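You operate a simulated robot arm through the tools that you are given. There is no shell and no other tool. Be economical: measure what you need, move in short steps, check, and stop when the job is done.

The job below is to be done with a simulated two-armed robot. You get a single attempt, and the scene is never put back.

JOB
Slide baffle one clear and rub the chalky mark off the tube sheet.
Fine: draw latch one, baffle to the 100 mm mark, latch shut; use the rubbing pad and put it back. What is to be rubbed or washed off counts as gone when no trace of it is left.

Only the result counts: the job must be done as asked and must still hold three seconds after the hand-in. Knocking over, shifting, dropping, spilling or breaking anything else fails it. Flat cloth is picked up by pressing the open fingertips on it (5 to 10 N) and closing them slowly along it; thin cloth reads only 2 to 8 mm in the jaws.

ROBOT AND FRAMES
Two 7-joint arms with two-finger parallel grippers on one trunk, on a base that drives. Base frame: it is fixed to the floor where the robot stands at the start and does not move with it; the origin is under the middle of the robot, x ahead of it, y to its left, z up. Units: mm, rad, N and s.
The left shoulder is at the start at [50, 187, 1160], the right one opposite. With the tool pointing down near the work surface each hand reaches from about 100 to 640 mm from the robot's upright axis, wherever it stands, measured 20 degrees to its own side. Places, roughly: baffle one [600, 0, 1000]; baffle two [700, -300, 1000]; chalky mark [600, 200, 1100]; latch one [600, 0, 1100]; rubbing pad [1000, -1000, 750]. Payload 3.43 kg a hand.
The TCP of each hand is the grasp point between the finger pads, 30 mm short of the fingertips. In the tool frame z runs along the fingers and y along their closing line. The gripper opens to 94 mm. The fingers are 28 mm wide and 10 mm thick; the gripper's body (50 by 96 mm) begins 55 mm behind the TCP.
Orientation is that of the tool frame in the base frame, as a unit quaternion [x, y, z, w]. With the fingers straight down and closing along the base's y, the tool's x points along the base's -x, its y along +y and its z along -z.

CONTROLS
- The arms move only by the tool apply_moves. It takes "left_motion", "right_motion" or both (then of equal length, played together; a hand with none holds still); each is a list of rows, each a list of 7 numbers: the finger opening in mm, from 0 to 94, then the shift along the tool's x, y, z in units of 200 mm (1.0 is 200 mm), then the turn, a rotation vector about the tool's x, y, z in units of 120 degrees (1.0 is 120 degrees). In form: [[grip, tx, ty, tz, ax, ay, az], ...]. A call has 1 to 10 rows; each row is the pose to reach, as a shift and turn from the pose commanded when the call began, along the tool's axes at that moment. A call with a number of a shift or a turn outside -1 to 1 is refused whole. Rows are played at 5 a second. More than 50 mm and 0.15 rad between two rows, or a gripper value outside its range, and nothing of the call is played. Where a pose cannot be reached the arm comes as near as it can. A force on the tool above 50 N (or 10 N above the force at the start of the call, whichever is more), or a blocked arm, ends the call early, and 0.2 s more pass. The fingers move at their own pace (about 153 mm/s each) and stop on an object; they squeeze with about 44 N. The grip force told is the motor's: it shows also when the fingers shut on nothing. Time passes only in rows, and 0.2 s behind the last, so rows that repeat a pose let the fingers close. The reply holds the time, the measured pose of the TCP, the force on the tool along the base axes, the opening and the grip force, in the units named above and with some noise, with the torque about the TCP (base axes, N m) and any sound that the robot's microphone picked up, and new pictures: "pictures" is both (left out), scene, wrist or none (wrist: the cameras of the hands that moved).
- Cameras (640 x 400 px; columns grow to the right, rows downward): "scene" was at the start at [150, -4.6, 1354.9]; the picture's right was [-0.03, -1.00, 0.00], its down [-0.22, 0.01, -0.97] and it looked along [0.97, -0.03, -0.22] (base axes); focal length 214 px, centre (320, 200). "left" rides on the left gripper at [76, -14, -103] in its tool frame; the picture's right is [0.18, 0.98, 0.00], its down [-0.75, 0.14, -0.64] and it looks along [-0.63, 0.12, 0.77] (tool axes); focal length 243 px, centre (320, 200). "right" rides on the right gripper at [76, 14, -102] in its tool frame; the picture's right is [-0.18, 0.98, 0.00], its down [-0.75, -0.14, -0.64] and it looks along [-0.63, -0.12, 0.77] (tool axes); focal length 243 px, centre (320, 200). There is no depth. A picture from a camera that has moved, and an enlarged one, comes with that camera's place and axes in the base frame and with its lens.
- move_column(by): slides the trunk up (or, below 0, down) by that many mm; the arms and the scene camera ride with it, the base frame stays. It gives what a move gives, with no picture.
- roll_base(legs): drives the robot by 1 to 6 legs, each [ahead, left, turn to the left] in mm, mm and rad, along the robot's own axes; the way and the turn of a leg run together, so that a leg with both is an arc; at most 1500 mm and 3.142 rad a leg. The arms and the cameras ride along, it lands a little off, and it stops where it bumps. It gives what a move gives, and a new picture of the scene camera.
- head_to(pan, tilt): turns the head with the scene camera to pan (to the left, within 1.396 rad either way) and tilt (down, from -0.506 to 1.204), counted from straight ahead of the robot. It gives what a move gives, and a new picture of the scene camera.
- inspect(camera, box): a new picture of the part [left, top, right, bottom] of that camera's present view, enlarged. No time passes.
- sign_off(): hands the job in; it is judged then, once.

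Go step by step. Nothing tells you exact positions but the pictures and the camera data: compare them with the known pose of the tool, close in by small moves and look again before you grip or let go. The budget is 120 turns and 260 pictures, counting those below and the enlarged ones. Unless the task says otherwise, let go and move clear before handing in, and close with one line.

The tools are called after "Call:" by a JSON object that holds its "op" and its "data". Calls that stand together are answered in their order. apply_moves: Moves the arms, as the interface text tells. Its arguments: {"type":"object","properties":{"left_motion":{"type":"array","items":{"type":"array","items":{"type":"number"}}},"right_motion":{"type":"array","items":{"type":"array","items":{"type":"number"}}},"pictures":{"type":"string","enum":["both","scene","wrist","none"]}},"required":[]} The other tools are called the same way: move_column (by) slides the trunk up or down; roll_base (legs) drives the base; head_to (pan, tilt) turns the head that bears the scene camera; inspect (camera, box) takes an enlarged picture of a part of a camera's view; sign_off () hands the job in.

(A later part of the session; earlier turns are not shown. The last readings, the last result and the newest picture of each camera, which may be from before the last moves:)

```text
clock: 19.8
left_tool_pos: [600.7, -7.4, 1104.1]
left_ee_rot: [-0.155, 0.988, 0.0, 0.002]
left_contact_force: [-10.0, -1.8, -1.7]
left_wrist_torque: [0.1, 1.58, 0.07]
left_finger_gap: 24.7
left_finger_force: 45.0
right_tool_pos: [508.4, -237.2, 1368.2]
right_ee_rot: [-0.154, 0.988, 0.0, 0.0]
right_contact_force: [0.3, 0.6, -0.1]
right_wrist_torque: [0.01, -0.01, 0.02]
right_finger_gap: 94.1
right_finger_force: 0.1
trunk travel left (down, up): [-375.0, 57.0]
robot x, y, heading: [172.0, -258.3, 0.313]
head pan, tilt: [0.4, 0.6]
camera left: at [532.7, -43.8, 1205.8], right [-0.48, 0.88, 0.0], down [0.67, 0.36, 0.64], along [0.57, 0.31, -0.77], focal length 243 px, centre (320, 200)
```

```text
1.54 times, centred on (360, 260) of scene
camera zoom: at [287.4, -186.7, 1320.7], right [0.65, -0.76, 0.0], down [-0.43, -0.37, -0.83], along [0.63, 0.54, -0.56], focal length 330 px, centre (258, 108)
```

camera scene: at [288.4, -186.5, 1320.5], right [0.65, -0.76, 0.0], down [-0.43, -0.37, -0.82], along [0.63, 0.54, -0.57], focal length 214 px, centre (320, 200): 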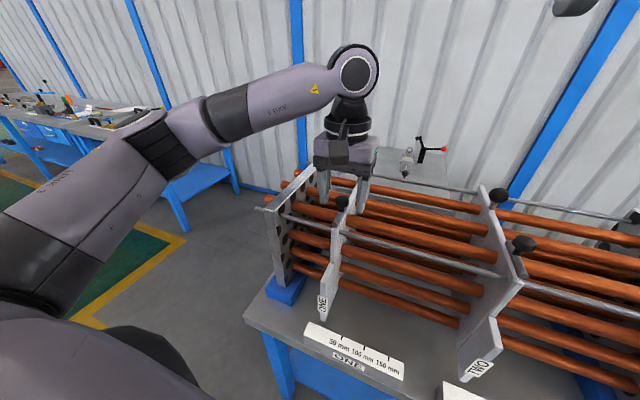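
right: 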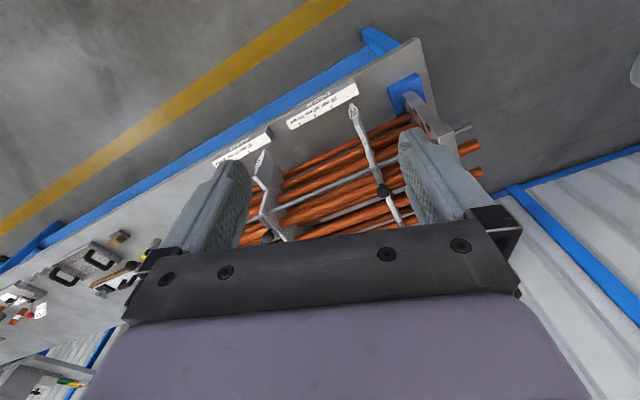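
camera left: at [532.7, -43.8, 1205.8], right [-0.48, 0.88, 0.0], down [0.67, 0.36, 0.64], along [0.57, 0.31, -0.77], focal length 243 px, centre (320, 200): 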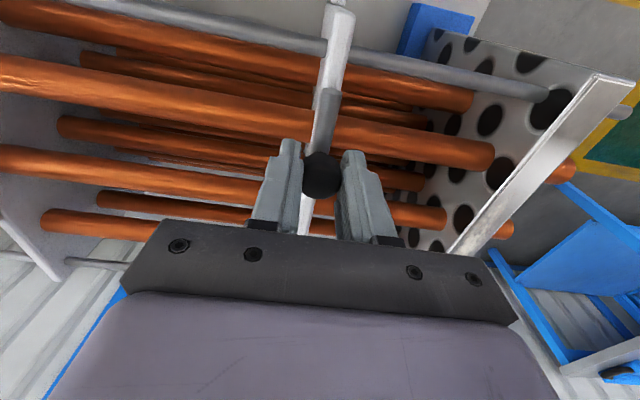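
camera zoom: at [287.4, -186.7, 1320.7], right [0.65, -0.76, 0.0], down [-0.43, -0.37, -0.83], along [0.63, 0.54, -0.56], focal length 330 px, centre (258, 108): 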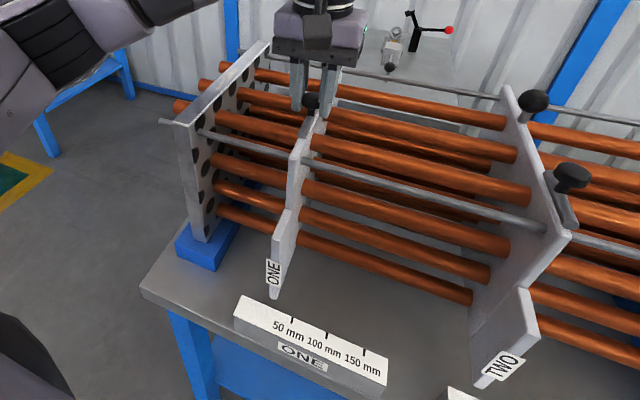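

The baffle slides with almost no force. I'll go on 70 mm more, then read the scale.

Call:
{"op": "apply_moves", "data": {"left_motion": [[18, 0, -0.05, 0, 0, 0, 0], [18, 0, -0.1, 0, 0, 0, 0], [18, 0, -0.15, 0, 0, 0, 0], [18, 0, -0.2, 0, 0, 0, 0], [18, 0, -0.25, 0, 0, 0, 0], [18, 0, -0.3, 0, 0, 0, 0], [18, 0, -0.35, 0, 0, 0, 0], [18, 0, -0.35, 0, 0, 0, 0]], "pictures": "wrist"}}

Call:
{"op": "head_to", "data": {"pan": 0.3, "tilt": 0.75}}

Call:
{"op": "inspect", "data": {"camera": "scene", "box": [230, 180, 430, 330]}}

```text
clock: 21.6
left_tool_pos: [622.7, -73.9, 1103.7]
left_ee_rot: [-0.155, 0.988, 0.0, 0.001]
left_contact_force: [-11.1, -3.2, -7.5]
left_wrist_torque: [0.57, 0.21, 0.07]
left_finger_gap: 24.9
left_finger_force: 44.7
right_tool_pos: [506.8, -236.8, 1369.2]
right_ee_rot: [-0.154, 0.988, 0.0, 0.001]
right_contact_force: [0.4, 0.3, 0.1]
right_wrist_torque: [0.0, 0.01, 0.01]
right_finger_gap: 93.9
right_finger_force: 0.1
trunk travel left (down, up): [-375.0, 57.0]
robot x, y, heading: [168.2, -259.0, 0.31]
head pan, tilt: [0.4, 0.6]
camera left: at [554.3, -110.4, 1205.9], right [-0.48, 0.88, 0.0], down [0.67, 0.36, 0.64], along [0.57, 0.31, -0.77], focal length 243 px, centre (320, 200)
```

left: 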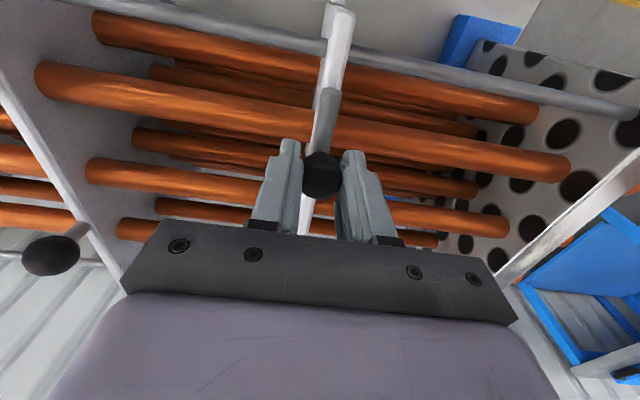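

```text
clock: 22.3
left_tool_pos: [622.9, -74.5, 1104.7]
left_ee_rot: [-0.154, 0.988, 0.0, 0.0]
left_contact_force: [-11.7, -4.8, -8.2]
left_wrist_torque: [0.5, 0.32, -0.03]
left_finger_gap: 24.8
left_finger_force: 44.7
right_tool_pos: [507.6, -238.5, 1368.6]
right_ee_rot: [-0.154, 0.988, -0.001, 0.001]
right_contact_force: [0.1, -1.0, -0.5]
right_wrist_torque: [-0.02, 0.01, 0.0]
right_finger_gap: 93.7
right_finger_force: 0.0
trunk travel left (down, up): [-375.0, 57.0]
robot x, y, heading: [166.6, -259.7, 0.307]
head pan, tilt: [0.3, 0.75]
camera scene: at [288.5, -197.0, 1307.8], right [0.57, -0.82, 0.0], down [-0.56, -0.39, -0.73], along [0.6, 0.42, -0.68], focal length 214 px, centre (320, 200)
```

scene: 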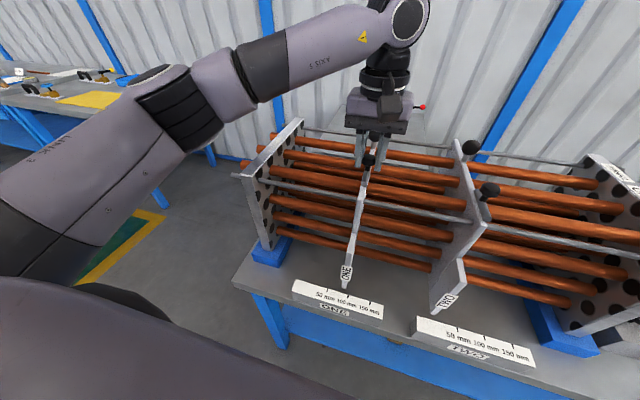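

```text
2.67 times, centred on (330, 255) of scene
camera zoom: at [288.5, -197.0, 1307.8], right [0.57, -0.82, 0.0], down [-0.56, -0.39, -0.73], along [0.6, 0.42, -0.68], focal length 572 px, centre (293, 53)
```

zoom: 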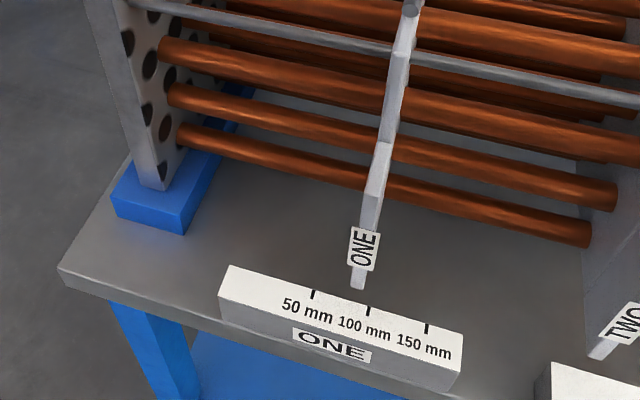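

Reading the scale, baffle one's foot stands about 13 mm short of the 100 mm mark.

Call:
{"op": "apply_moves", "data": {"left_motion": [[18, 0, -0.032, 0, 0, 0, 0], [18, 0, -0.064, 0, 0, 0, 0], [18, 0, -0.064, 0, 0, 0, 0]], "pictures": "none"}}

Call:
{"op": "inspect", "data": {"camera": "scene", "box": [310, 240, 390, 310]}}

Call:
{"op": "inspect", "data": {"camera": "right", "box": [160, 0, 640, 300]}}

```text
clock: 23.1
left_tool_pos: [627.7, -86.1, 1103.7]
left_ee_rot: [-0.154, 0.988, 0.001, 0.0]
left_contact_force: [-12.1, -2.8, -8.7]
left_wrist_torque: [0.43, 0.78, 0.0]
left_finger_gap: 24.8
left_finger_force: 44.9
right_tool_pos: [507.3, -238.2, 1368.4]
right_ee_rot: [-0.154, 0.988, 0.0, 0.002]
right_contact_force: [-1.0, 0.0, -1.1]
right_wrist_torque: [0.01, -0.02, 0.0]
right_finger_gap: 93.8
right_finger_force: 0.0
trunk travel left (down, up): [-375.0, 57.0]
robot x, y, heading: [168.4, -258.6, 0.311]
head pan, tilt: [0.3, 0.75]
```

```text
5.71 times, centred on (350, 275) of scene
camera zoom: at [288.4, -196.6, 1307.8], right [0.57, -0.82, 0.0], down [-0.56, -0.39, -0.73], along [0.6, 0.42, -0.68], focal length 1226 px, centre (149, -229)
```

zoom: 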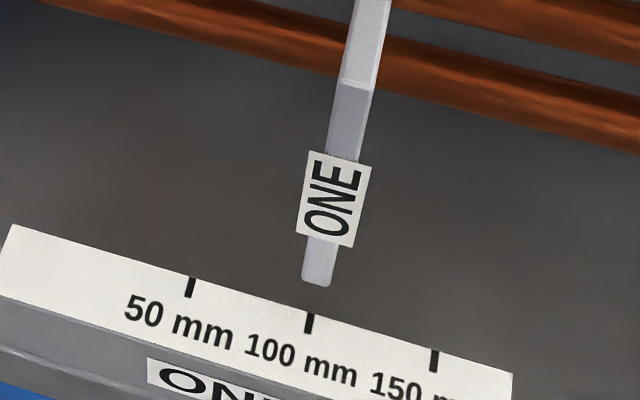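

```text
1.33 times, centred on (400, 150) of right
camera zoom: at [430.4, -247.1, 1471.9], right [-0.13, 0.99, 0.0], down [0.76, 0.1, 0.64], along [0.64, 0.08, -0.77], focal length 324 px, centre (213, 267)
```

zoom: 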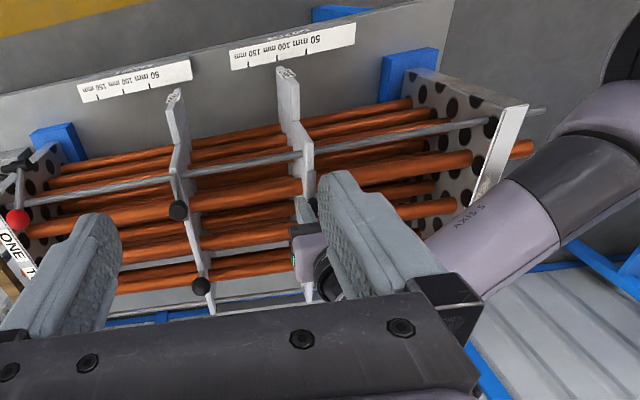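

Foot and 100 mm tick now agree within about 1 mm. Next I push the latch back shut, toward the robot.

Call:
{"op": "apply_moves", "data": {"left_motion": [[18, 0.04, -0.003, 0, 0, 0, 0], [18, 0.08, -0.003, 0, 0, 0, 0], [18, 0.12, -0.003, 0, 0, 0, 0], [18, 0.155, -0.003, 0, 0, 0, 0], [18, 0.165, -0.003, 0, 0, 0, 0]], "pictures": "none"}}

Call:
{"op": "inspect", "data": {"camera": "scene", "box": [310, 240, 390, 310]}}

Call:
{"op": "inspect", "data": {"camera": "scene", "box": [330, 110, 430, 220]}}

```text
clock: 24.3
left_tool_pos: [596.7, -96.0, 1104.6]
left_ee_rot: [-0.156, 0.988, -0.001, 0.002]
left_contact_force: [8.7, 4.4, 2.3]
left_wrist_torque: [0.92, -0.26, -0.1]
left_finger_gap: 24.9
left_finger_force: 45.0
right_tool_pos: [510.6, -237.3, 1368.7]
right_ee_rot: [-0.155, 0.988, 0.0, 0.0]
right_contact_force: [-0.1, 0.3, 0.0]
right_wrist_torque: [-0.02, -0.01, -0.02]
right_finger_gap: 94.3
right_finger_force: 0.1
trunk travel left (down, up): [-375.0, 57.0]
robot x, y, heading: [169.4, -259.8, 0.314]
head pan, tilt: [0.3, 0.75]
```

```text
5.71 times, centred on (350, 275) of scene
camera zoom: at [290.4, -196.1, 1307.7], right [0.57, -0.82, 0.0], down [-0.56, -0.39, -0.73], along [0.6, 0.42, -0.68], focal length 1226 px, centre (149, -229)
```

zoom: 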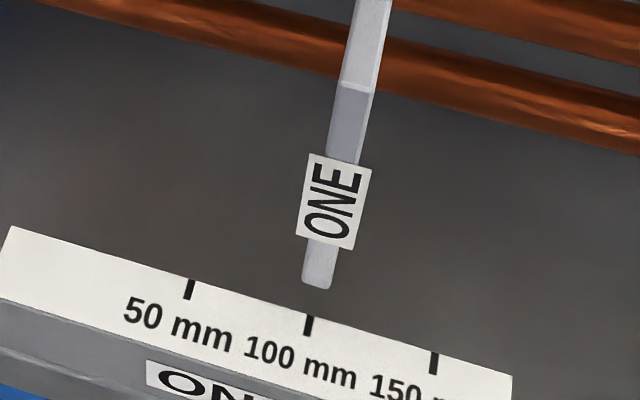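

```text
3.64 times, centred on (380, 165) of scene
camera zoom: at [290.4, -196.1, 1307.7], right [0.57, -0.82, 0.0], down [-0.56, -0.39, -0.73], along [0.6, 0.42, -0.68], focal length 780 px, centre (102, 327)
```

zoom: 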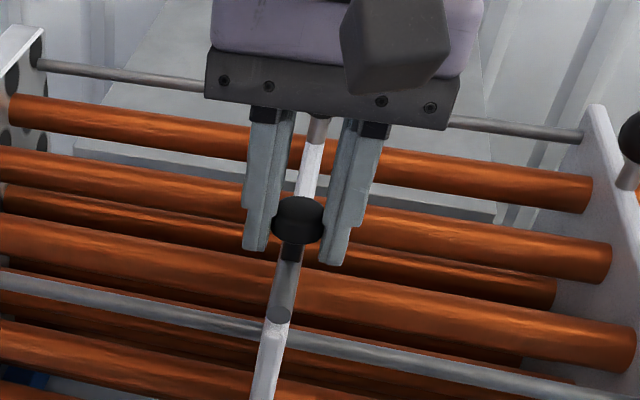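

Call:
{"op": "apply_moves", "data": {"left_motion": [[18, -0.01, 0, 0, 0, 0, 0], [18, -0.01, -0.007, 0, 0, 0, 0], [18, -0.01, -0.015, 0, 0, 0, 0]], "pictures": "none"}}

```text
clock: 25.1
left_tool_pos: [598.2, -94.7, 1105.2]
left_ee_rot: [-0.155, 0.988, 0.0, 0.001]
left_contact_force: [-3.0, 14.7, 4.1]
left_wrist_torque: [0.24, -0.65, -0.01]
left_finger_gap: 24.9
left_finger_force: 44.9
right_tool_pos: [507.4, -236.5, 1369.2]
right_ee_rot: [-0.156, 0.988, 0.0, 0.0]
right_contact_force: [0.3, 0.1, 0.4]
right_wrist_torque: [0.01, -0.01, -0.04]
right_finger_gap: 94.1
right_finger_force: 0.1
trunk travel left (down, up): [-375.0, 57.0]
robot x, y, heading: [166.8, -260.6, 0.31]
head pan, tilt: [0.3, 0.75]
```

It is locked there (15 N, no motion). I relax, release and lift away.

Call:
{"op": "apply_moves", "data": {"left_motion": [[18, 0, 0.015, 0, 0, 0, 0], [45, 0, 0.015, 0, 0, 0, 0], [60, 0, 0.015, 0, 0, 0, 0], [60, 0, 0.015, -0.25, 0, 0, 0], [60, 0, 0.015, -0.5, 0, 0, 0], [60, 0, 0.015, -0.75, 0, 0, 0], [60, 0.2, 0.015, -0.9, 0, 0, 0]], "pictures": "wrist"}}

Call:
{"op": "inspect", "data": {"camera": "left", "box": [220, 40, 420, 200]}}

Call:
{"op": "inspect", "data": {"camera": "scene", "box": [310, 130, 410, 310]}}

```text
clock: 26.7
left_tool_pos: [557.0, -109.5, 1284.9]
left_ee_rot: [-0.154, 0.988, -0.001, 0.001]
left_contact_force: [0.4, 0.8, 0.4]
left_wrist_torque: [-0.04, -0.01, -0.01]
left_finger_gap: 60.1
left_finger_force: 0.0
right_tool_pos: [506.7, -239.2, 1368.1]
right_ee_rot: [-0.156, 0.988, 0.0, 0.002]
right_contact_force: [-0.9, -0.2, 0.2]
right_wrist_torque: [0.0, -0.04, 0.02]
right_finger_gap: 93.9
right_finger_force: 0.0
trunk travel left (down, up): [-375.0, 57.0]
robot x, y, heading: [168.0, -260.0, 0.311]
head pan, tilt: [0.3, 0.75]
camera left: at [488.8, -145.5, 1387.6], right [-0.48, 0.88, 0.0], down [0.67, 0.37, 0.64], along [0.57, 0.3, -0.77], focal length 243 px, centre (320, 200)
```

left: 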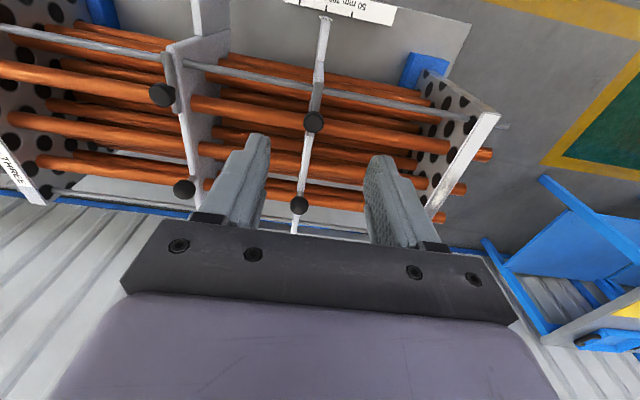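

```text
2.50 times, centred on (320, 120) of left
camera zoom: at [488.8, -145.5, 1387.6], right [-0.48, 0.88, 0.0], down [0.67, 0.37, 0.64], along [0.57, 0.3, -0.77], focal length 606 px, centre (320, 400)
```

zoom: 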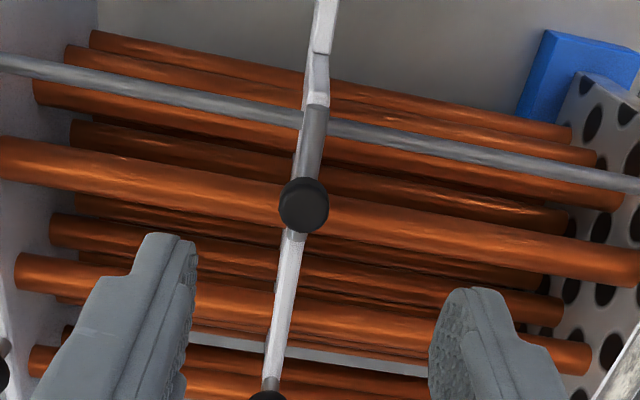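

```text
2.22 times, centred on (360, 220) of scene
camera zoom: at [288.3, -196.4, 1307.7], right [0.57, -0.82, 0.0], down [-0.56, -0.39, -0.73], along [0.6, 0.42, -0.68], focal length 477 px, centre (231, 156)
```

zoom: 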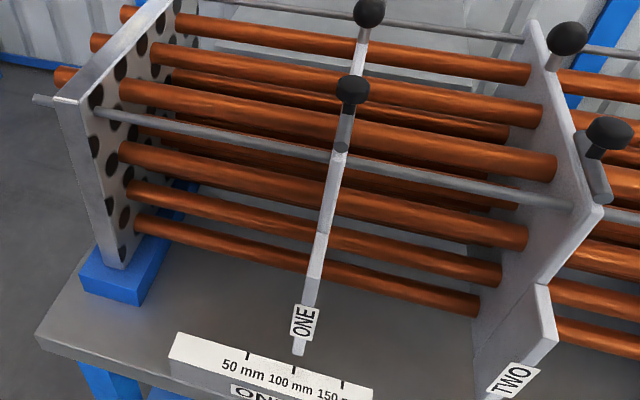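

Baffle one is at 100 mm and latched. Now I drive along the bench to find the rubbing pad.

Call:
{"op": "roll_base", "data": {"legs": [[0, -950, 0]]}}

Call:
{"op": "head_to", "data": {"pan": 0.0, "tilt": 0.7}}

Call:
{"op": "inspect", "data": {"camera": "scene", "box": [240, 80, 560, 280]}}

```text
clock: 35.3
left_tool_pos: [850.0, -996.0, 1285.5]
left_ee_rot: [-0.161, 0.987, 0.0, 0.001]
left_contact_force: [0.3, 0.0, -0.4]
left_wrist_torque: [0.02, -0.05, -0.01]
left_finger_gap: 59.9
left_finger_force: 0.1
right_tool_pos: [801.0, -1126.3, 1368.4]
right_ee_rot: [-0.161, 0.987, 0.0, -0.001]
right_contact_force: [0.3, -0.7, -0.8]
right_wrist_torque: [0.0, -0.01, -0.01]
right_finger_gap: 94.0
right_finger_force: 0.1
trunk travel left (down, up): [-375.0, 57.0]
robot x, y, heading: [457.6, -1152.7, 0.32]
head pan, tilt: [0.3, 0.75]
camera scene: at [581.7, -1087.5, 1307.7], right [0.58, -0.81, 0.0], down [-0.55, -0.4, -0.73], along [0.59, 0.43, -0.68], focal length 214 px, centre (320, 200)
```

scene: 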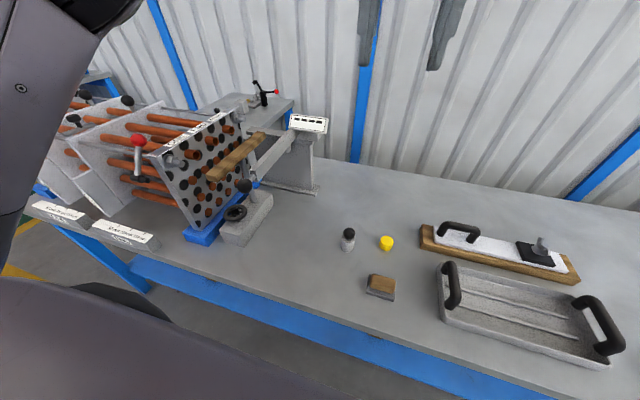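

```text
clock: 36.1
left_tool_pos: [850.4, -996.3, 1284.8]
left_ee_rot: [-0.16, 0.987, -0.001, 0.001]
left_contact_force: [-0.5, 0.0, 0.2]
left_wrist_torque: [0.03, 0.05, -0.02]
left_finger_gap: 60.0
left_finger_force: 0.0
right_tool_pos: [801.1, -1126.1, 1369.1]
right_ee_rot: [-0.161, 0.987, 0.0, 0.0]
right_contact_force: [0.4, -0.3, 0.3]
right_wrist_torque: [0.0, 0.0, 0.02]
right_finger_gap: 94.0
right_finger_force: 0.0
trunk travel left (down, up): [-375.0, 57.0]
robot x, y, heading: [461.6, -1154.1, 0.326]
head pan, tilt: [0.0, 0.7]
camera scene: at [594.9, -1108.8, 1311.9], right [0.32, -0.95, 0.0], down [-0.61, -0.21, -0.76], along [0.72, 0.24, -0.64], focal length 214 px, centre (320, 200)
```

scene: 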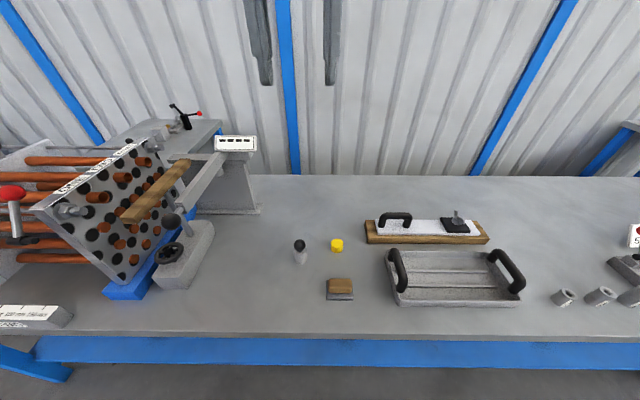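

```text
2.00 times, centred on (400, 180) of scene
camera zoom: at [594.9, -1108.8, 1311.9], right [0.32, -0.95, 0.0], down [-0.61, -0.21, -0.76], along [0.72, 0.24, -0.64], focal length 429 px, centre (160, 240)
```

zoom: 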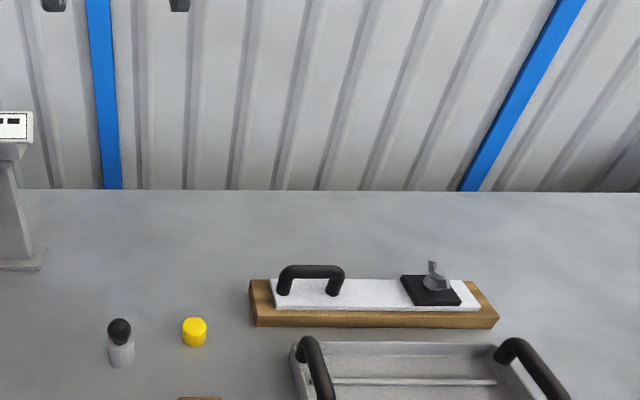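

Call:
{"op": "inspect", "data": {"camera": "scene", "box": [280, 220, 400, 310]}}

Call:
{"op": "inspect", "data": {"camera": "scene", "box": [360, 190, 530, 310]}}

```text
4.44 times, centred on (340, 265) of scene
camera zoom: at [594.9, -1108.8, 1311.9], right [0.32, -0.95, 0.0], down [-0.61, -0.21, -0.76], along [0.72, 0.24, -0.64], focal length 953 px, centre (231, -89)
```

zoom: 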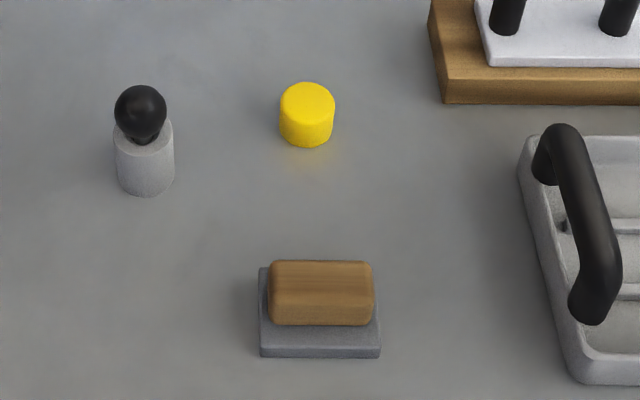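

```text
3.33 times, centred on (445, 250) of scene
camera zoom: at [594.9, -1108.8, 1311.9], right [0.32, -0.95, 0.0], down [-0.61, -0.21, -0.76], along [0.72, 0.24, -0.64], focal length 715 px, centre (-97, 33)
```

zoom: 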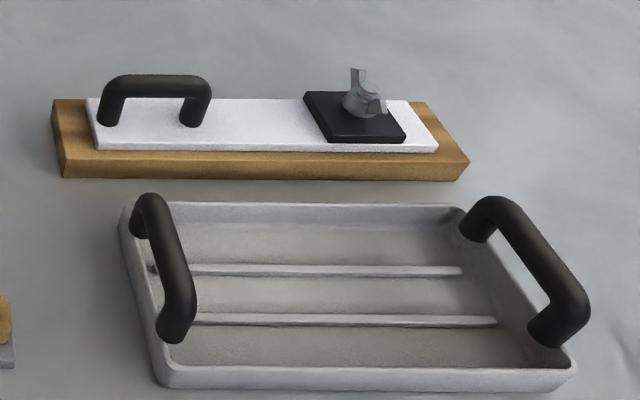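

The wooden-backed block with a grey base, near [881,-1070,780], should be the rubbing pad. I shift right so the left hand stands over it and look closer.

Call:
{"op": "roll_base", "data": {"legs": [[0, -190, -0.012]]}}

Call:
{"op": "apply_moves", "data": {"left_motion": [[94, 0.1, 0, 0.22, 0, 0, 0], [94, 0.2, 0, 0.42, 0, 0, 0], [94, 0.3, 0, 0.62, 0, 0, 0], [94, 0.4, 0, 0.82, 0, 0, 0], [94, 0.5, 0, 1.0, 0, 0, 0]], "pictures": "wrist"}}

Call:
{"op": "inspect", "data": {"camera": "left", "box": [220, 60, 420, 200]}}

```text
clock: 38.5
left_tool_pos: [912.3, -1185.6, 1285.5]
left_ee_rot: [-0.156, 0.988, 0.0, 0.001]
left_contact_force: [0.4, -0.1, 0.6]
left_wrist_torque: [0.05, -0.06, 0.01]
left_finger_gap: 60.0
left_finger_force: 0.0
right_tool_pos: [861.9, -1315.4, 1368.4]
right_ee_rot: [-0.156, 0.988, 0.0, 0.0]
right_contact_force: [0.5, -0.2, 0.1]
right_wrist_torque: [0.04, 0.02, 0.03]
right_finger_gap: 94.1
right_finger_force: 0.0
trunk travel left (down, up): [-375.0, 57.0]
robot x, y, heading: [522.1, -1336.6, 0.315]
head pan, tilt: [0.0, 0.7]
camera scene: at [656.3, -1295.2, 1311.9], right [0.31, -0.95, 0.0], down [-0.61, -0.2, -0.76], along [0.73, 0.24, -0.64], focal length 214 px, centre (320, 200)
```

scene: 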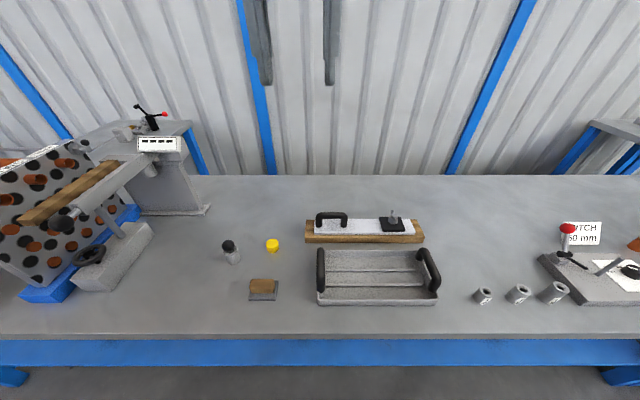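

```text
clock: 39.7
left_tool_pos: [818.3, -1217.3, 1083.2]
left_ee_rot: [-0.156, 0.988, 0.0, 0.002]
left_contact_force: [0.5, 0.0, -0.8]
left_wrist_torque: [-0.02, -0.02, 0.01]
left_finger_gap: 94.1
left_finger_force: 0.0
right_tool_pos: [862.2, -1314.5, 1368.3]
right_ee_rot: [-0.155, 0.988, 0.0, 0.0]
right_contact_force: [-0.7, 0.7, 0.0]
right_wrist_torque: [0.0, -0.01, 0.01]
right_finger_gap: 93.9
right_finger_force: 0.2
trunk travel left (down, up): [-375.0, 57.0]
robot x, y, heading: [524.4, -1338.4, 0.311]
head pan, tilt: [0.0, 0.7]
camera left: at [749.0, -1254.4, 1185.6], right [-0.48, 0.88, 0.0], down [0.67, 0.37, 0.64], along [0.57, 0.31, -0.77], focal length 243 px, centre (320, 200)
```

left: 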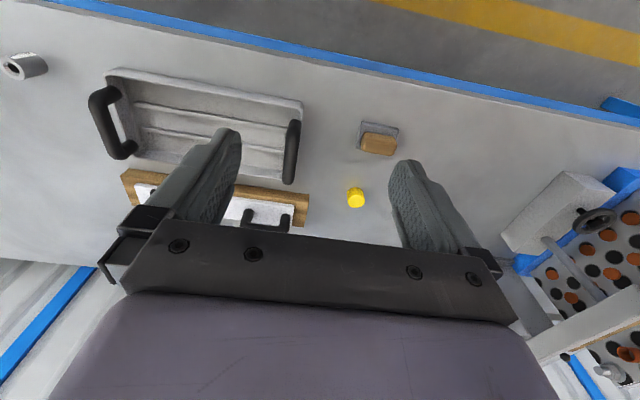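

```text
2.86 times, centred on (320, 130) of left
camera zoom: at [749.0, -1254.4, 1185.6], right [-0.48, 0.88, 0.0], down [0.67, 0.37, 0.64], along [0.57, 0.31, -0.77], focal length 693 px, centre (320, 400)
```

zoom: 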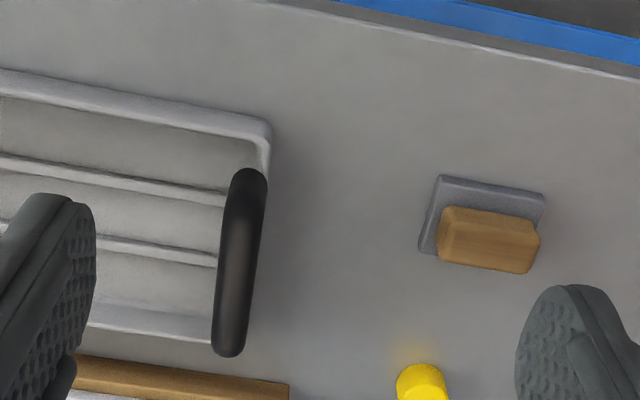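

Call:
{"op": "apply_moves", "data": {"left_motion": [[94, -0.13, 0.16, 0.1, 0, 0, 0], [94, -0.27, 0.32, 0.2, 0, 0, 0], [94, -0.4, 0.48, 0.3, 0, 0, 0], [94, -0.535, 0.637, 0.4, 0, 0, 0], [94, -0.535, 0.637, 0.6, 0, 0, 0], [94, -0.535, 0.637, 0.8, 0, 0, 0], [94, -0.535, 0.637, 0.9, 0, 0, 0], [94, -0.535, 0.637, 0.9, 0, 0, 0]], "pictures": "both"}}

Call:
{"op": "inspect", "data": {"camera": "left", "box": [230, 80, 410, 220]}}

Call:
{"op": "inspect", "data": {"camera": "scene", "box": [210, 220, 330, 320]}}

```text
clock: 41.5
left_tool_pos: [882.0, -1061.0, 905.1]
left_ee_rot: [-0.156, 0.988, 0.0, 0.001]
left_contact_force: [0.1, -0.1, -0.9]
left_wrist_torque: [-0.02, -0.01, 0.02]
left_finger_gap: 94.0
left_finger_force: 0.0
right_tool_pos: [861.7, -1313.8, 1368.8]
right_ee_rot: [-0.157, 0.988, -0.001, 0.001]
right_contact_force: [0.5, 0.5, -0.7]
right_wrist_torque: [-0.01, 0.02, -0.02]
right_finger_gap: 94.1
right_finger_force: 0.0
trunk travel left (down, up): [-375.0, 57.0]
robot x, y, heading: [523.5, -1338.3, 0.311]
head pan, tilt: [0.0, 0.7]
camera scene: at [656.2, -1294.9, 1311.9], right [0.31, -0.95, 0.0], down [-0.61, -0.2, -0.76], along [0.73, 0.23, -0.64], focal length 214 px, centre (320, 200)
camera left: at [813.1, -1098.1, 1007.2], right [-0.48, 0.88, 0.0], down [0.67, 0.37, 0.64], along [0.57, 0.31, -0.77], focal length 243 px, centre (320, 200)
```

scene: 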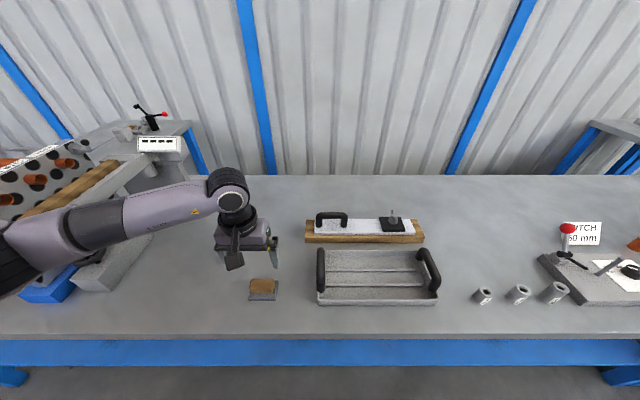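
left: 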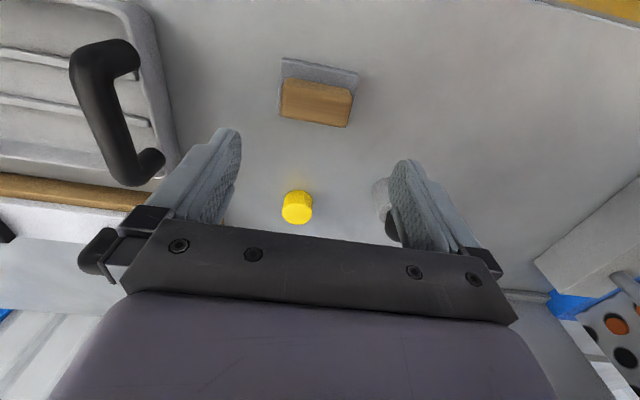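

```text
2.86 times, centred on (320, 150) of left
camera zoom: at [813.1, -1098.1, 1007.2], right [-0.48, 0.88, 0.0], down [0.67, 0.37, 0.64], along [0.57, 0.31, -0.77], focal length 693 px, centre (320, 343)
```

zoom: 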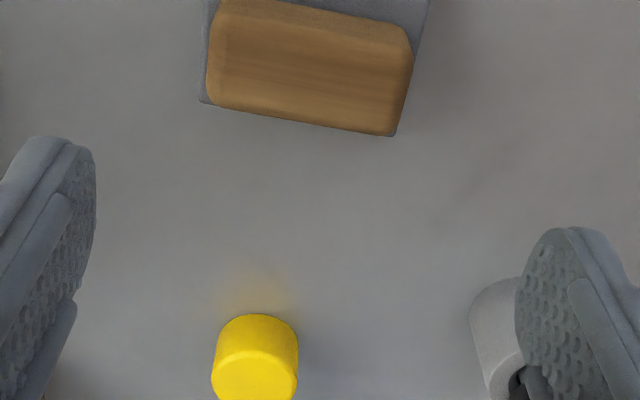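

```text
4.00 times, centred on (270, 270) of scene
camera zoom: at [656.2, -1294.9, 1311.9], right [0.31, -0.95, 0.0], down [-0.61, -0.2, -0.76], along [0.73, 0.23, -0.64], focal length 858 px, centre (520, -80)
```

zoom: 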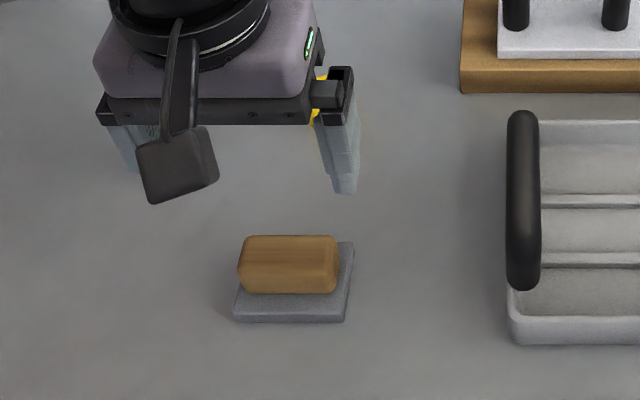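

Call:
{"op": "apply_moves", "data": {"left_motion": [[94, 0.014, -0.027, 0.1, 0, 0, 0], [94, 0.014, -0.027, 0.25, 0, 0, 0], [94, 0.014, -0.027, 0.4, 0, 0, 0], [94, 0.014, -0.027, 0.4, 0, 0, 0]], "pictures": "both"}}

Call:
{"op": "inspect", "data": {"camera": "left", "box": [230, 80, 410, 220]}}

Call:
{"op": "inspect", "data": {"camera": "scene", "box": [210, 220, 330, 320]}}

```text
clock: 42.5
left_tool_pos: [879.0, -1067.6, 825.6]
left_ee_rot: [-0.156, 0.988, 0.0, 0.002]
left_contact_force: [-0.3, 0.4, 0.1]
left_wrist_torque: [0.02, 0.0, 0.01]
left_finger_gap: 94.2
left_finger_force: 0.0
right_tool_pos: [860.7, -1314.3, 1368.8]
right_ee_rot: [-0.155, 0.988, 0.0, 0.0]
right_contact_force: [0.1, 0.1, -0.9]
right_wrist_torque: [0.0, 0.02, 0.0]
right_finger_gap: 93.9
right_finger_force: 0.0
trunk travel left (down, up): [-375.0, 57.0]
robot x, y, heading: [522.9, -1338.0, 0.312]
head pan, tilt: [0.0, 0.7]
camera scene: at [656.2, -1295.0, 1311.9], right [0.31, -0.95, 0.0], down [-0.61, -0.2, -0.77], along [0.73, 0.23, -0.64], focal length 214 px, centre (320, 200)
camera left: at [809.9, -1104.8, 927.2], right [-0.48, 0.88, 0.0], down [0.67, 0.37, 0.64], along [0.57, 0.31, -0.77], focal length 243 px, centre (320, 200)
```

scene: 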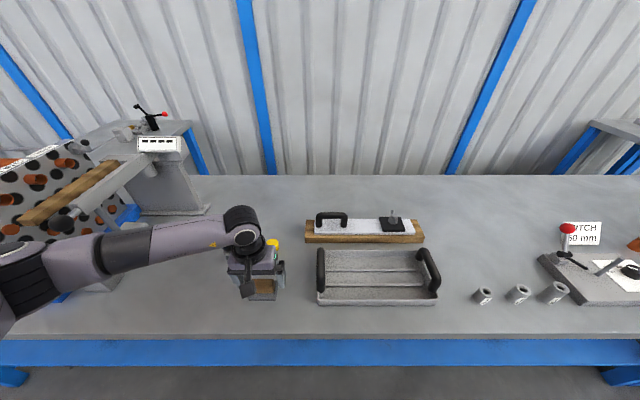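
left: 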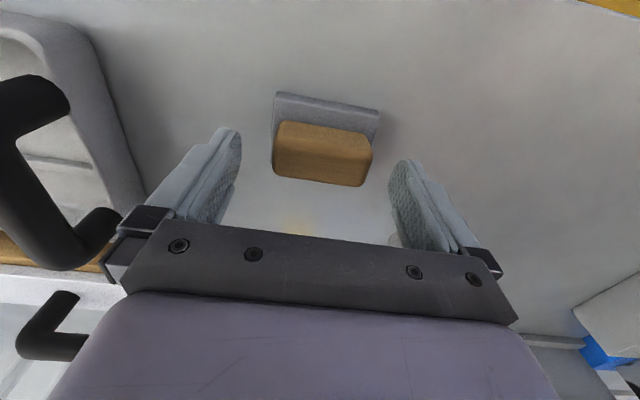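

```text
2.86 times, centred on (320, 150) of left
camera zoom: at [809.9, -1104.8, 927.2], right [-0.48, 0.88, 0.0], down [0.67, 0.37, 0.64], along [0.57, 0.31, -0.77], focal length 693 px, centre (320, 343)
```

zoom: 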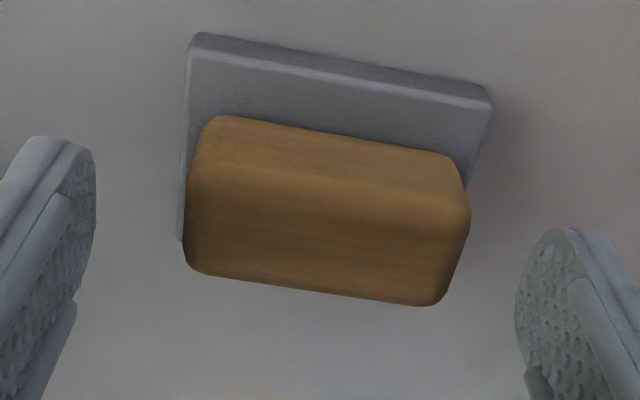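

```text
4.00 times, centred on (270, 270) of scene
camera zoom: at [656.2, -1295.0, 1311.9], right [0.31, -0.95, 0.0], down [-0.61, -0.2, -0.77], along [0.73, 0.23, -0.64], focal length 858 px, centre (520, -80)
```

zoom: 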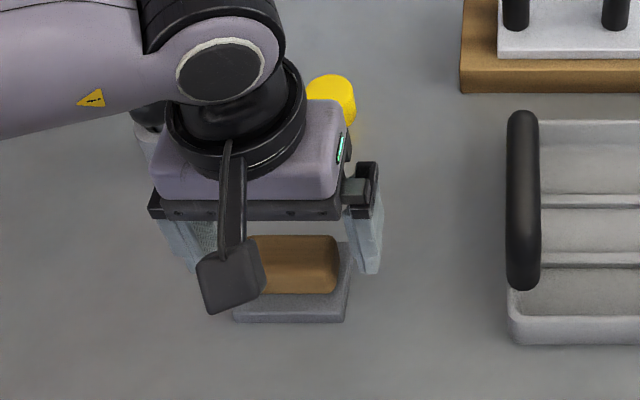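

Call:
{"op": "apply_moves", "data": {"left_motion": [[94, -0.01, 0.005, 0.06, 0, 0, 0], [94, -0.01, 0.005, 0.12, 0, 0, 0], [94, -0.01, 0.005, 0.12, 0, 0, 0]], "pictures": "wrist"}}

Call:
{"op": "inspect", "data": {"camera": "left", "box": [230, 100, 410, 240]}}

Call:
{"op": "inspect", "data": {"camera": "scene", "box": [230, 250, 300, 310]}}

```text
clock: 43.3
left_tool_pos: [879.9, -1066.3, 801.3]
left_ee_rot: [-0.156, 0.988, 0.001, 0.001]
left_contact_force: [0.0, 0.9, -0.2]
left_wrist_torque: [-0.02, -0.02, 0.0]
left_finger_gap: 94.1
left_finger_force: 0.0
right_tool_pos: [861.0, -1314.6, 1367.7]
right_ee_rot: [-0.156, 0.988, 0.0, 0.0]
right_contact_force: [0.4, -0.8, -0.1]
right_wrist_torque: [0.05, 0.04, 0.0]
right_finger_gap: 94.0
right_finger_force: 0.1
trunk travel left (down, up): [-375.0, 57.0]
robot x, y, heading: [524.4, -1339.4, 0.311]
head pan, tilt: [0.0, 0.7]
camera left: at [812.7, -1103.0, 902.6], right [-0.48, 0.88, 0.0], down [0.67, 0.37, 0.64], along [0.57, 0.31, -0.77], focal length 243 px, centre (320, 200)
```

left: 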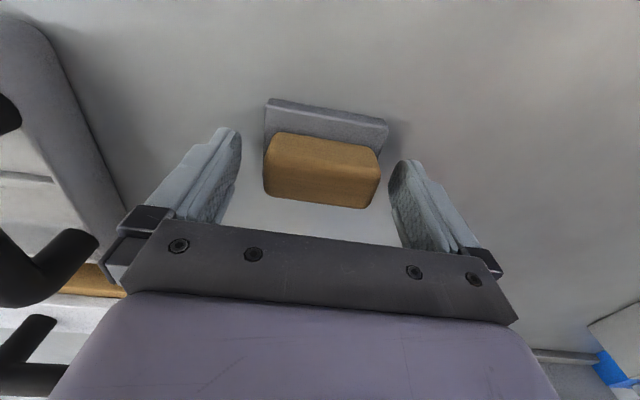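

```text
2.86 times, centred on (320, 170) of left
camera zoom: at [812.7, -1103.0, 902.6], right [-0.48, 0.88, 0.0], down [0.67, 0.37, 0.64], along [0.57, 0.31, -0.77], focal length 693 px, centre (320, 286)
```

zoom: 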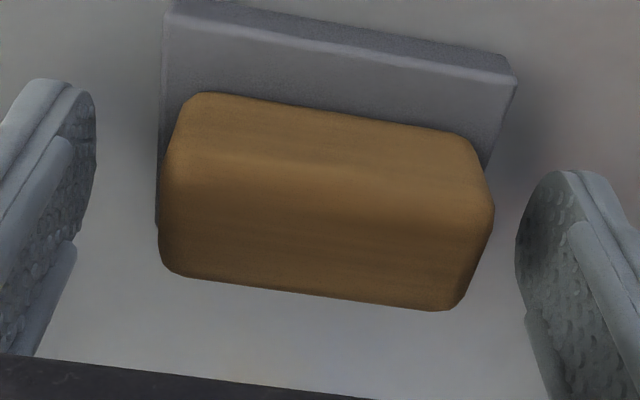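

```text
6.67 times, centred on (265, 280) of scene
camera zoom: at [656.2, -1295.0, 1311.9], right [0.31, -0.95, 0.0], down [-0.61, -0.2, -0.76], along [0.73, 0.23, -0.64], focal length 1430 px, centre (687, -333)
```

zoom: 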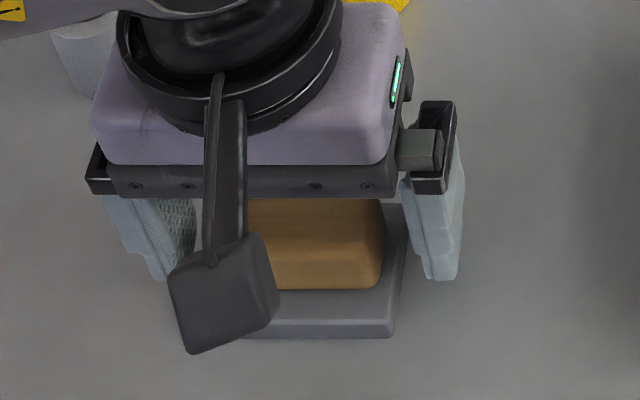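

Call:
{"op": "apply_moves", "data": {"left_motion": [[85, 0, 0, 0, 0, 0, 0], [78, 0, 0, 0, 0, 0, 0], [70, 0, 0, 0, 0, 0, 0], [64, 0, 0, 0, 0, 0, 0], [58, 0, 0, 0, 0, 0, 0], [54, 0, 0, 0, 0, 0, 0]], "pictures": "wrist"}}

Call:
{"op": "inspect", "data": {"camera": "scene", "box": [230, 250, 300, 310]}}

```text
clock: 44.7
left_tool_pos: [880.7, -1066.1, 801.8]
left_ee_rot: [-0.156, 0.988, -0.001, 0.002]
left_contact_force: [-0.4, -0.4, 0.5]
left_wrist_torque: [0.02, 0.03, 0.01]
left_finger_gap: 69.0
left_finger_force: 44.1
right_tool_pos: [861.9, -1314.4, 1369.0]
right_ee_rot: [-0.155, 0.988, 0.0, 0.001]
right_contact_force: [1.4, -0.4, 0.6]
right_wrist_torque: [0.0, 0.01, -0.01]
right_finger_gap: 94.0
right_finger_force: 0.0
trunk travel left (down, up): [-375.0, 57.0]
robot x, y, heading: [522.2, -1337.3, 0.312]
head pan, tilt: [0.0, 0.7]
camera left: at [812.8, -1103.1, 902.9], right [-0.48, 0.88, 0.0], down [0.67, 0.37, 0.64], along [0.57, 0.31, -0.77], focal length 243 px, centre (320, 200)
```

left: 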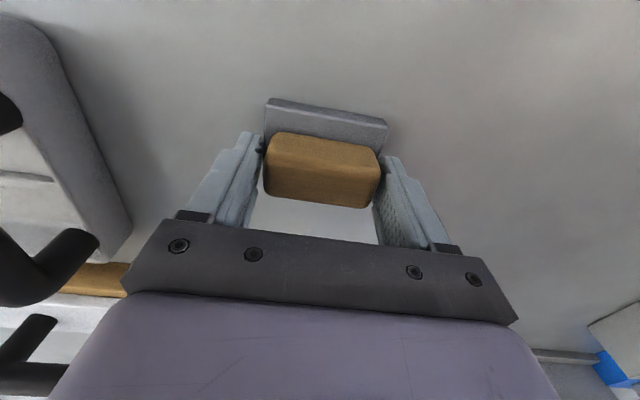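

```text
6.67 times, centred on (265, 280) of scene
camera zoom: at [656.2, -1295.0, 1311.9], right [0.31, -0.95, 0.0], down [-0.61, -0.2, -0.76], along [0.73, 0.23, -0.64], focal length 1430 px, centre (687, -333)
```

zoom: 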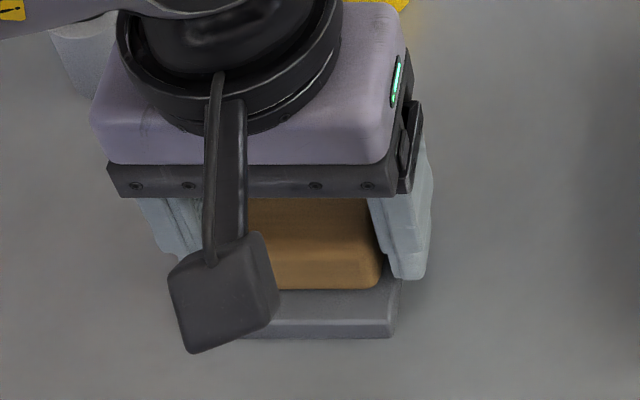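

Gripped (69 mm). I lift the pad, then go back to the tube sheet.

Call:
{"op": "apply_moves", "data": {"left_motion": [[54, 0, 0, -0.05, 0, 0, 0], [54, 0, 0, -0.2, 0, 0, 0], [54, 0, 0, -0.4, 0, 0, 0], [54, 0, 0, -0.6, 0, 0, 0], [54, 0, 0, -0.8, 0, 0, 0], [54, 0, 0, -1.0, 0, 0, 0]], "pictures": "both"}}

Call:
{"op": "apply_moves", "data": {"left_motion": [[54, 0, 0, -0.2, 0, 0, 0], [54, 0, 0, -0.4, 0, 0, 0], [54, 0, 0, -0.6, 0, 0, 0], [54, 0, 0, -0.8, 0, 0, 0], [54, 0, 0, -1.0, 0, 0, 0]], "pictures": "none"}}

Call:
{"op": "apply_moves", "data": {"left_motion": [[54, 0, 0, -0.2, 0, 0, 0], [54, 0, 0, -0.4, 0, 0, 0]], "pictures": "scene"}}

```text
clock: 46.1
left_tool_pos: [879.0, -1068.2, 1002.6]
left_ee_rot: [-0.155, 0.988, 0.0, 0.002]
left_contact_force: [0.0, 0.4, -1.1]
left_wrist_torque: [-0.01, -0.05, 0.04]
left_finger_gap: 68.7
left_finger_force: 44.3
right_tool_pos: [861.6, -1315.1, 1368.1]
right_ee_rot: [-0.156, 0.988, 0.001, 0.0]
right_contact_force: [0.6, 0.6, -0.1]
right_wrist_torque: [0.01, 0.01, 0.05]
right_finger_gap: 94.1
right_finger_force: 0.0
trunk travel left (down, up): [-375.0, 57.0]
robot x, y, heading: [520.8, -1337.9, 0.309]
head pan, tilt: [0.0, 0.7]
camera scene: at [656.1, -1295.2, 1311.9], right [0.31, -0.95, 0.0], down [-0.61, -0.2, -0.77], along [0.73, 0.24, -0.64], focal length 214 px, centre (320, 200)
camera left: at [811.2, -1104.6, 1104.4], right [-0.48, 0.88, 0.0], down [0.67, 0.37, 0.64], along [0.57, 0.31, -0.77], focal length 243 px, centre (320, 200)
```

scene: 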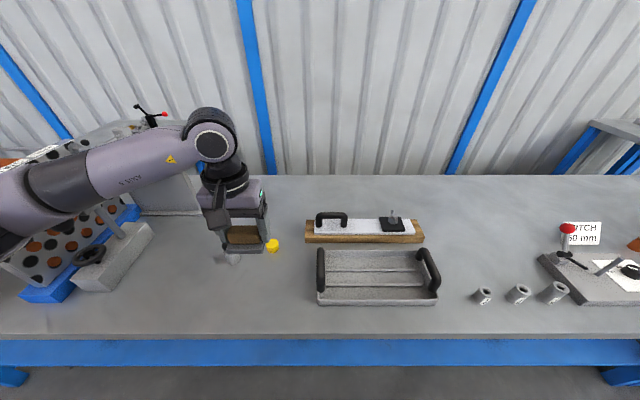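
left: 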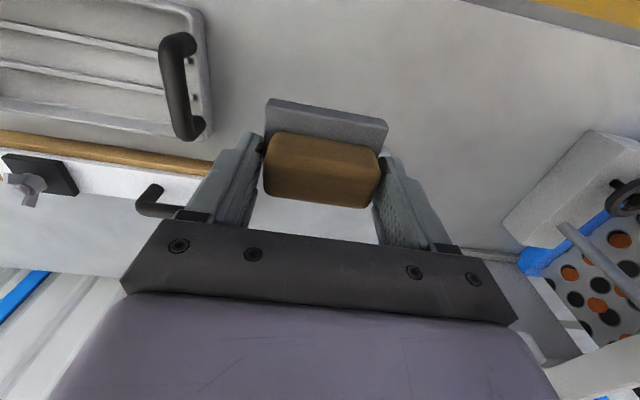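

```text
clock: 47.3
left_tool_pos: [881.8, -1064.9, 1203.1]
left_ee_rot: [-0.156, 0.988, 0.0, 0.001]
left_contact_force: [0.0, 0.0, -0.3]
left_wrist_torque: [-0.04, 0.01, 0.01]
left_finger_gap: 69.2
left_finger_force: 44.3
right_tool_pos: [861.7, -1315.4, 1368.5]
right_ee_rot: [-0.155, 0.988, 0.0, 0.0]
right_contact_force: [0.3, -0.4, 0.2]
right_wrist_torque: [0.02, -0.03, -0.03]
right_finger_gap: 94.2
right_finger_force: 0.0
trunk travel left (down, up): [-375.0, 57.0]
robot x, y, heading: [521.3, -1340.4, 0.31]
head pan, tilt: [0.0, 0.7]
```

```text
clock: 47.9
left_tool_pos: [881.0, -1067.1, 1282.4]
left_ee_rot: [-0.155, 0.988, 0.0, 0.001]
left_contact_force: [-0.2, 1.7, -0.9]
left_wrist_torque: [0.01, 0.01, 0.03]
left_finger_gap: 69.1
left_finger_force: 43.8
right_tool_pos: [861.7, -1313.9, 1369.0]
right_ee_rot: [-0.155, 0.988, 0.0, 0.0]
right_contact_force: [-0.5, -0.5, -0.3]
right_wrist_torque: [0.02, -0.03, -0.01]
right_finger_gap: 94.2
right_finger_force: 0.1
trunk travel left (down, up): [-375.0, 57.0]
robot x, y, heading: [520.5, -1338.1, 0.311]
head pan, tilt: [0.0, 0.7]
camera scene: at [656.0, -1295.3, 1311.9], right [0.31, -0.95, 0.0], down [-0.61, -0.2, -0.77], along [0.73, 0.24, -0.64], focal length 214 px, centre (320, 200)
```

scene: 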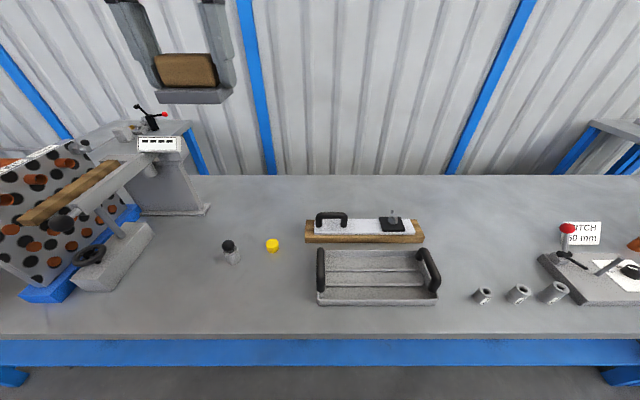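

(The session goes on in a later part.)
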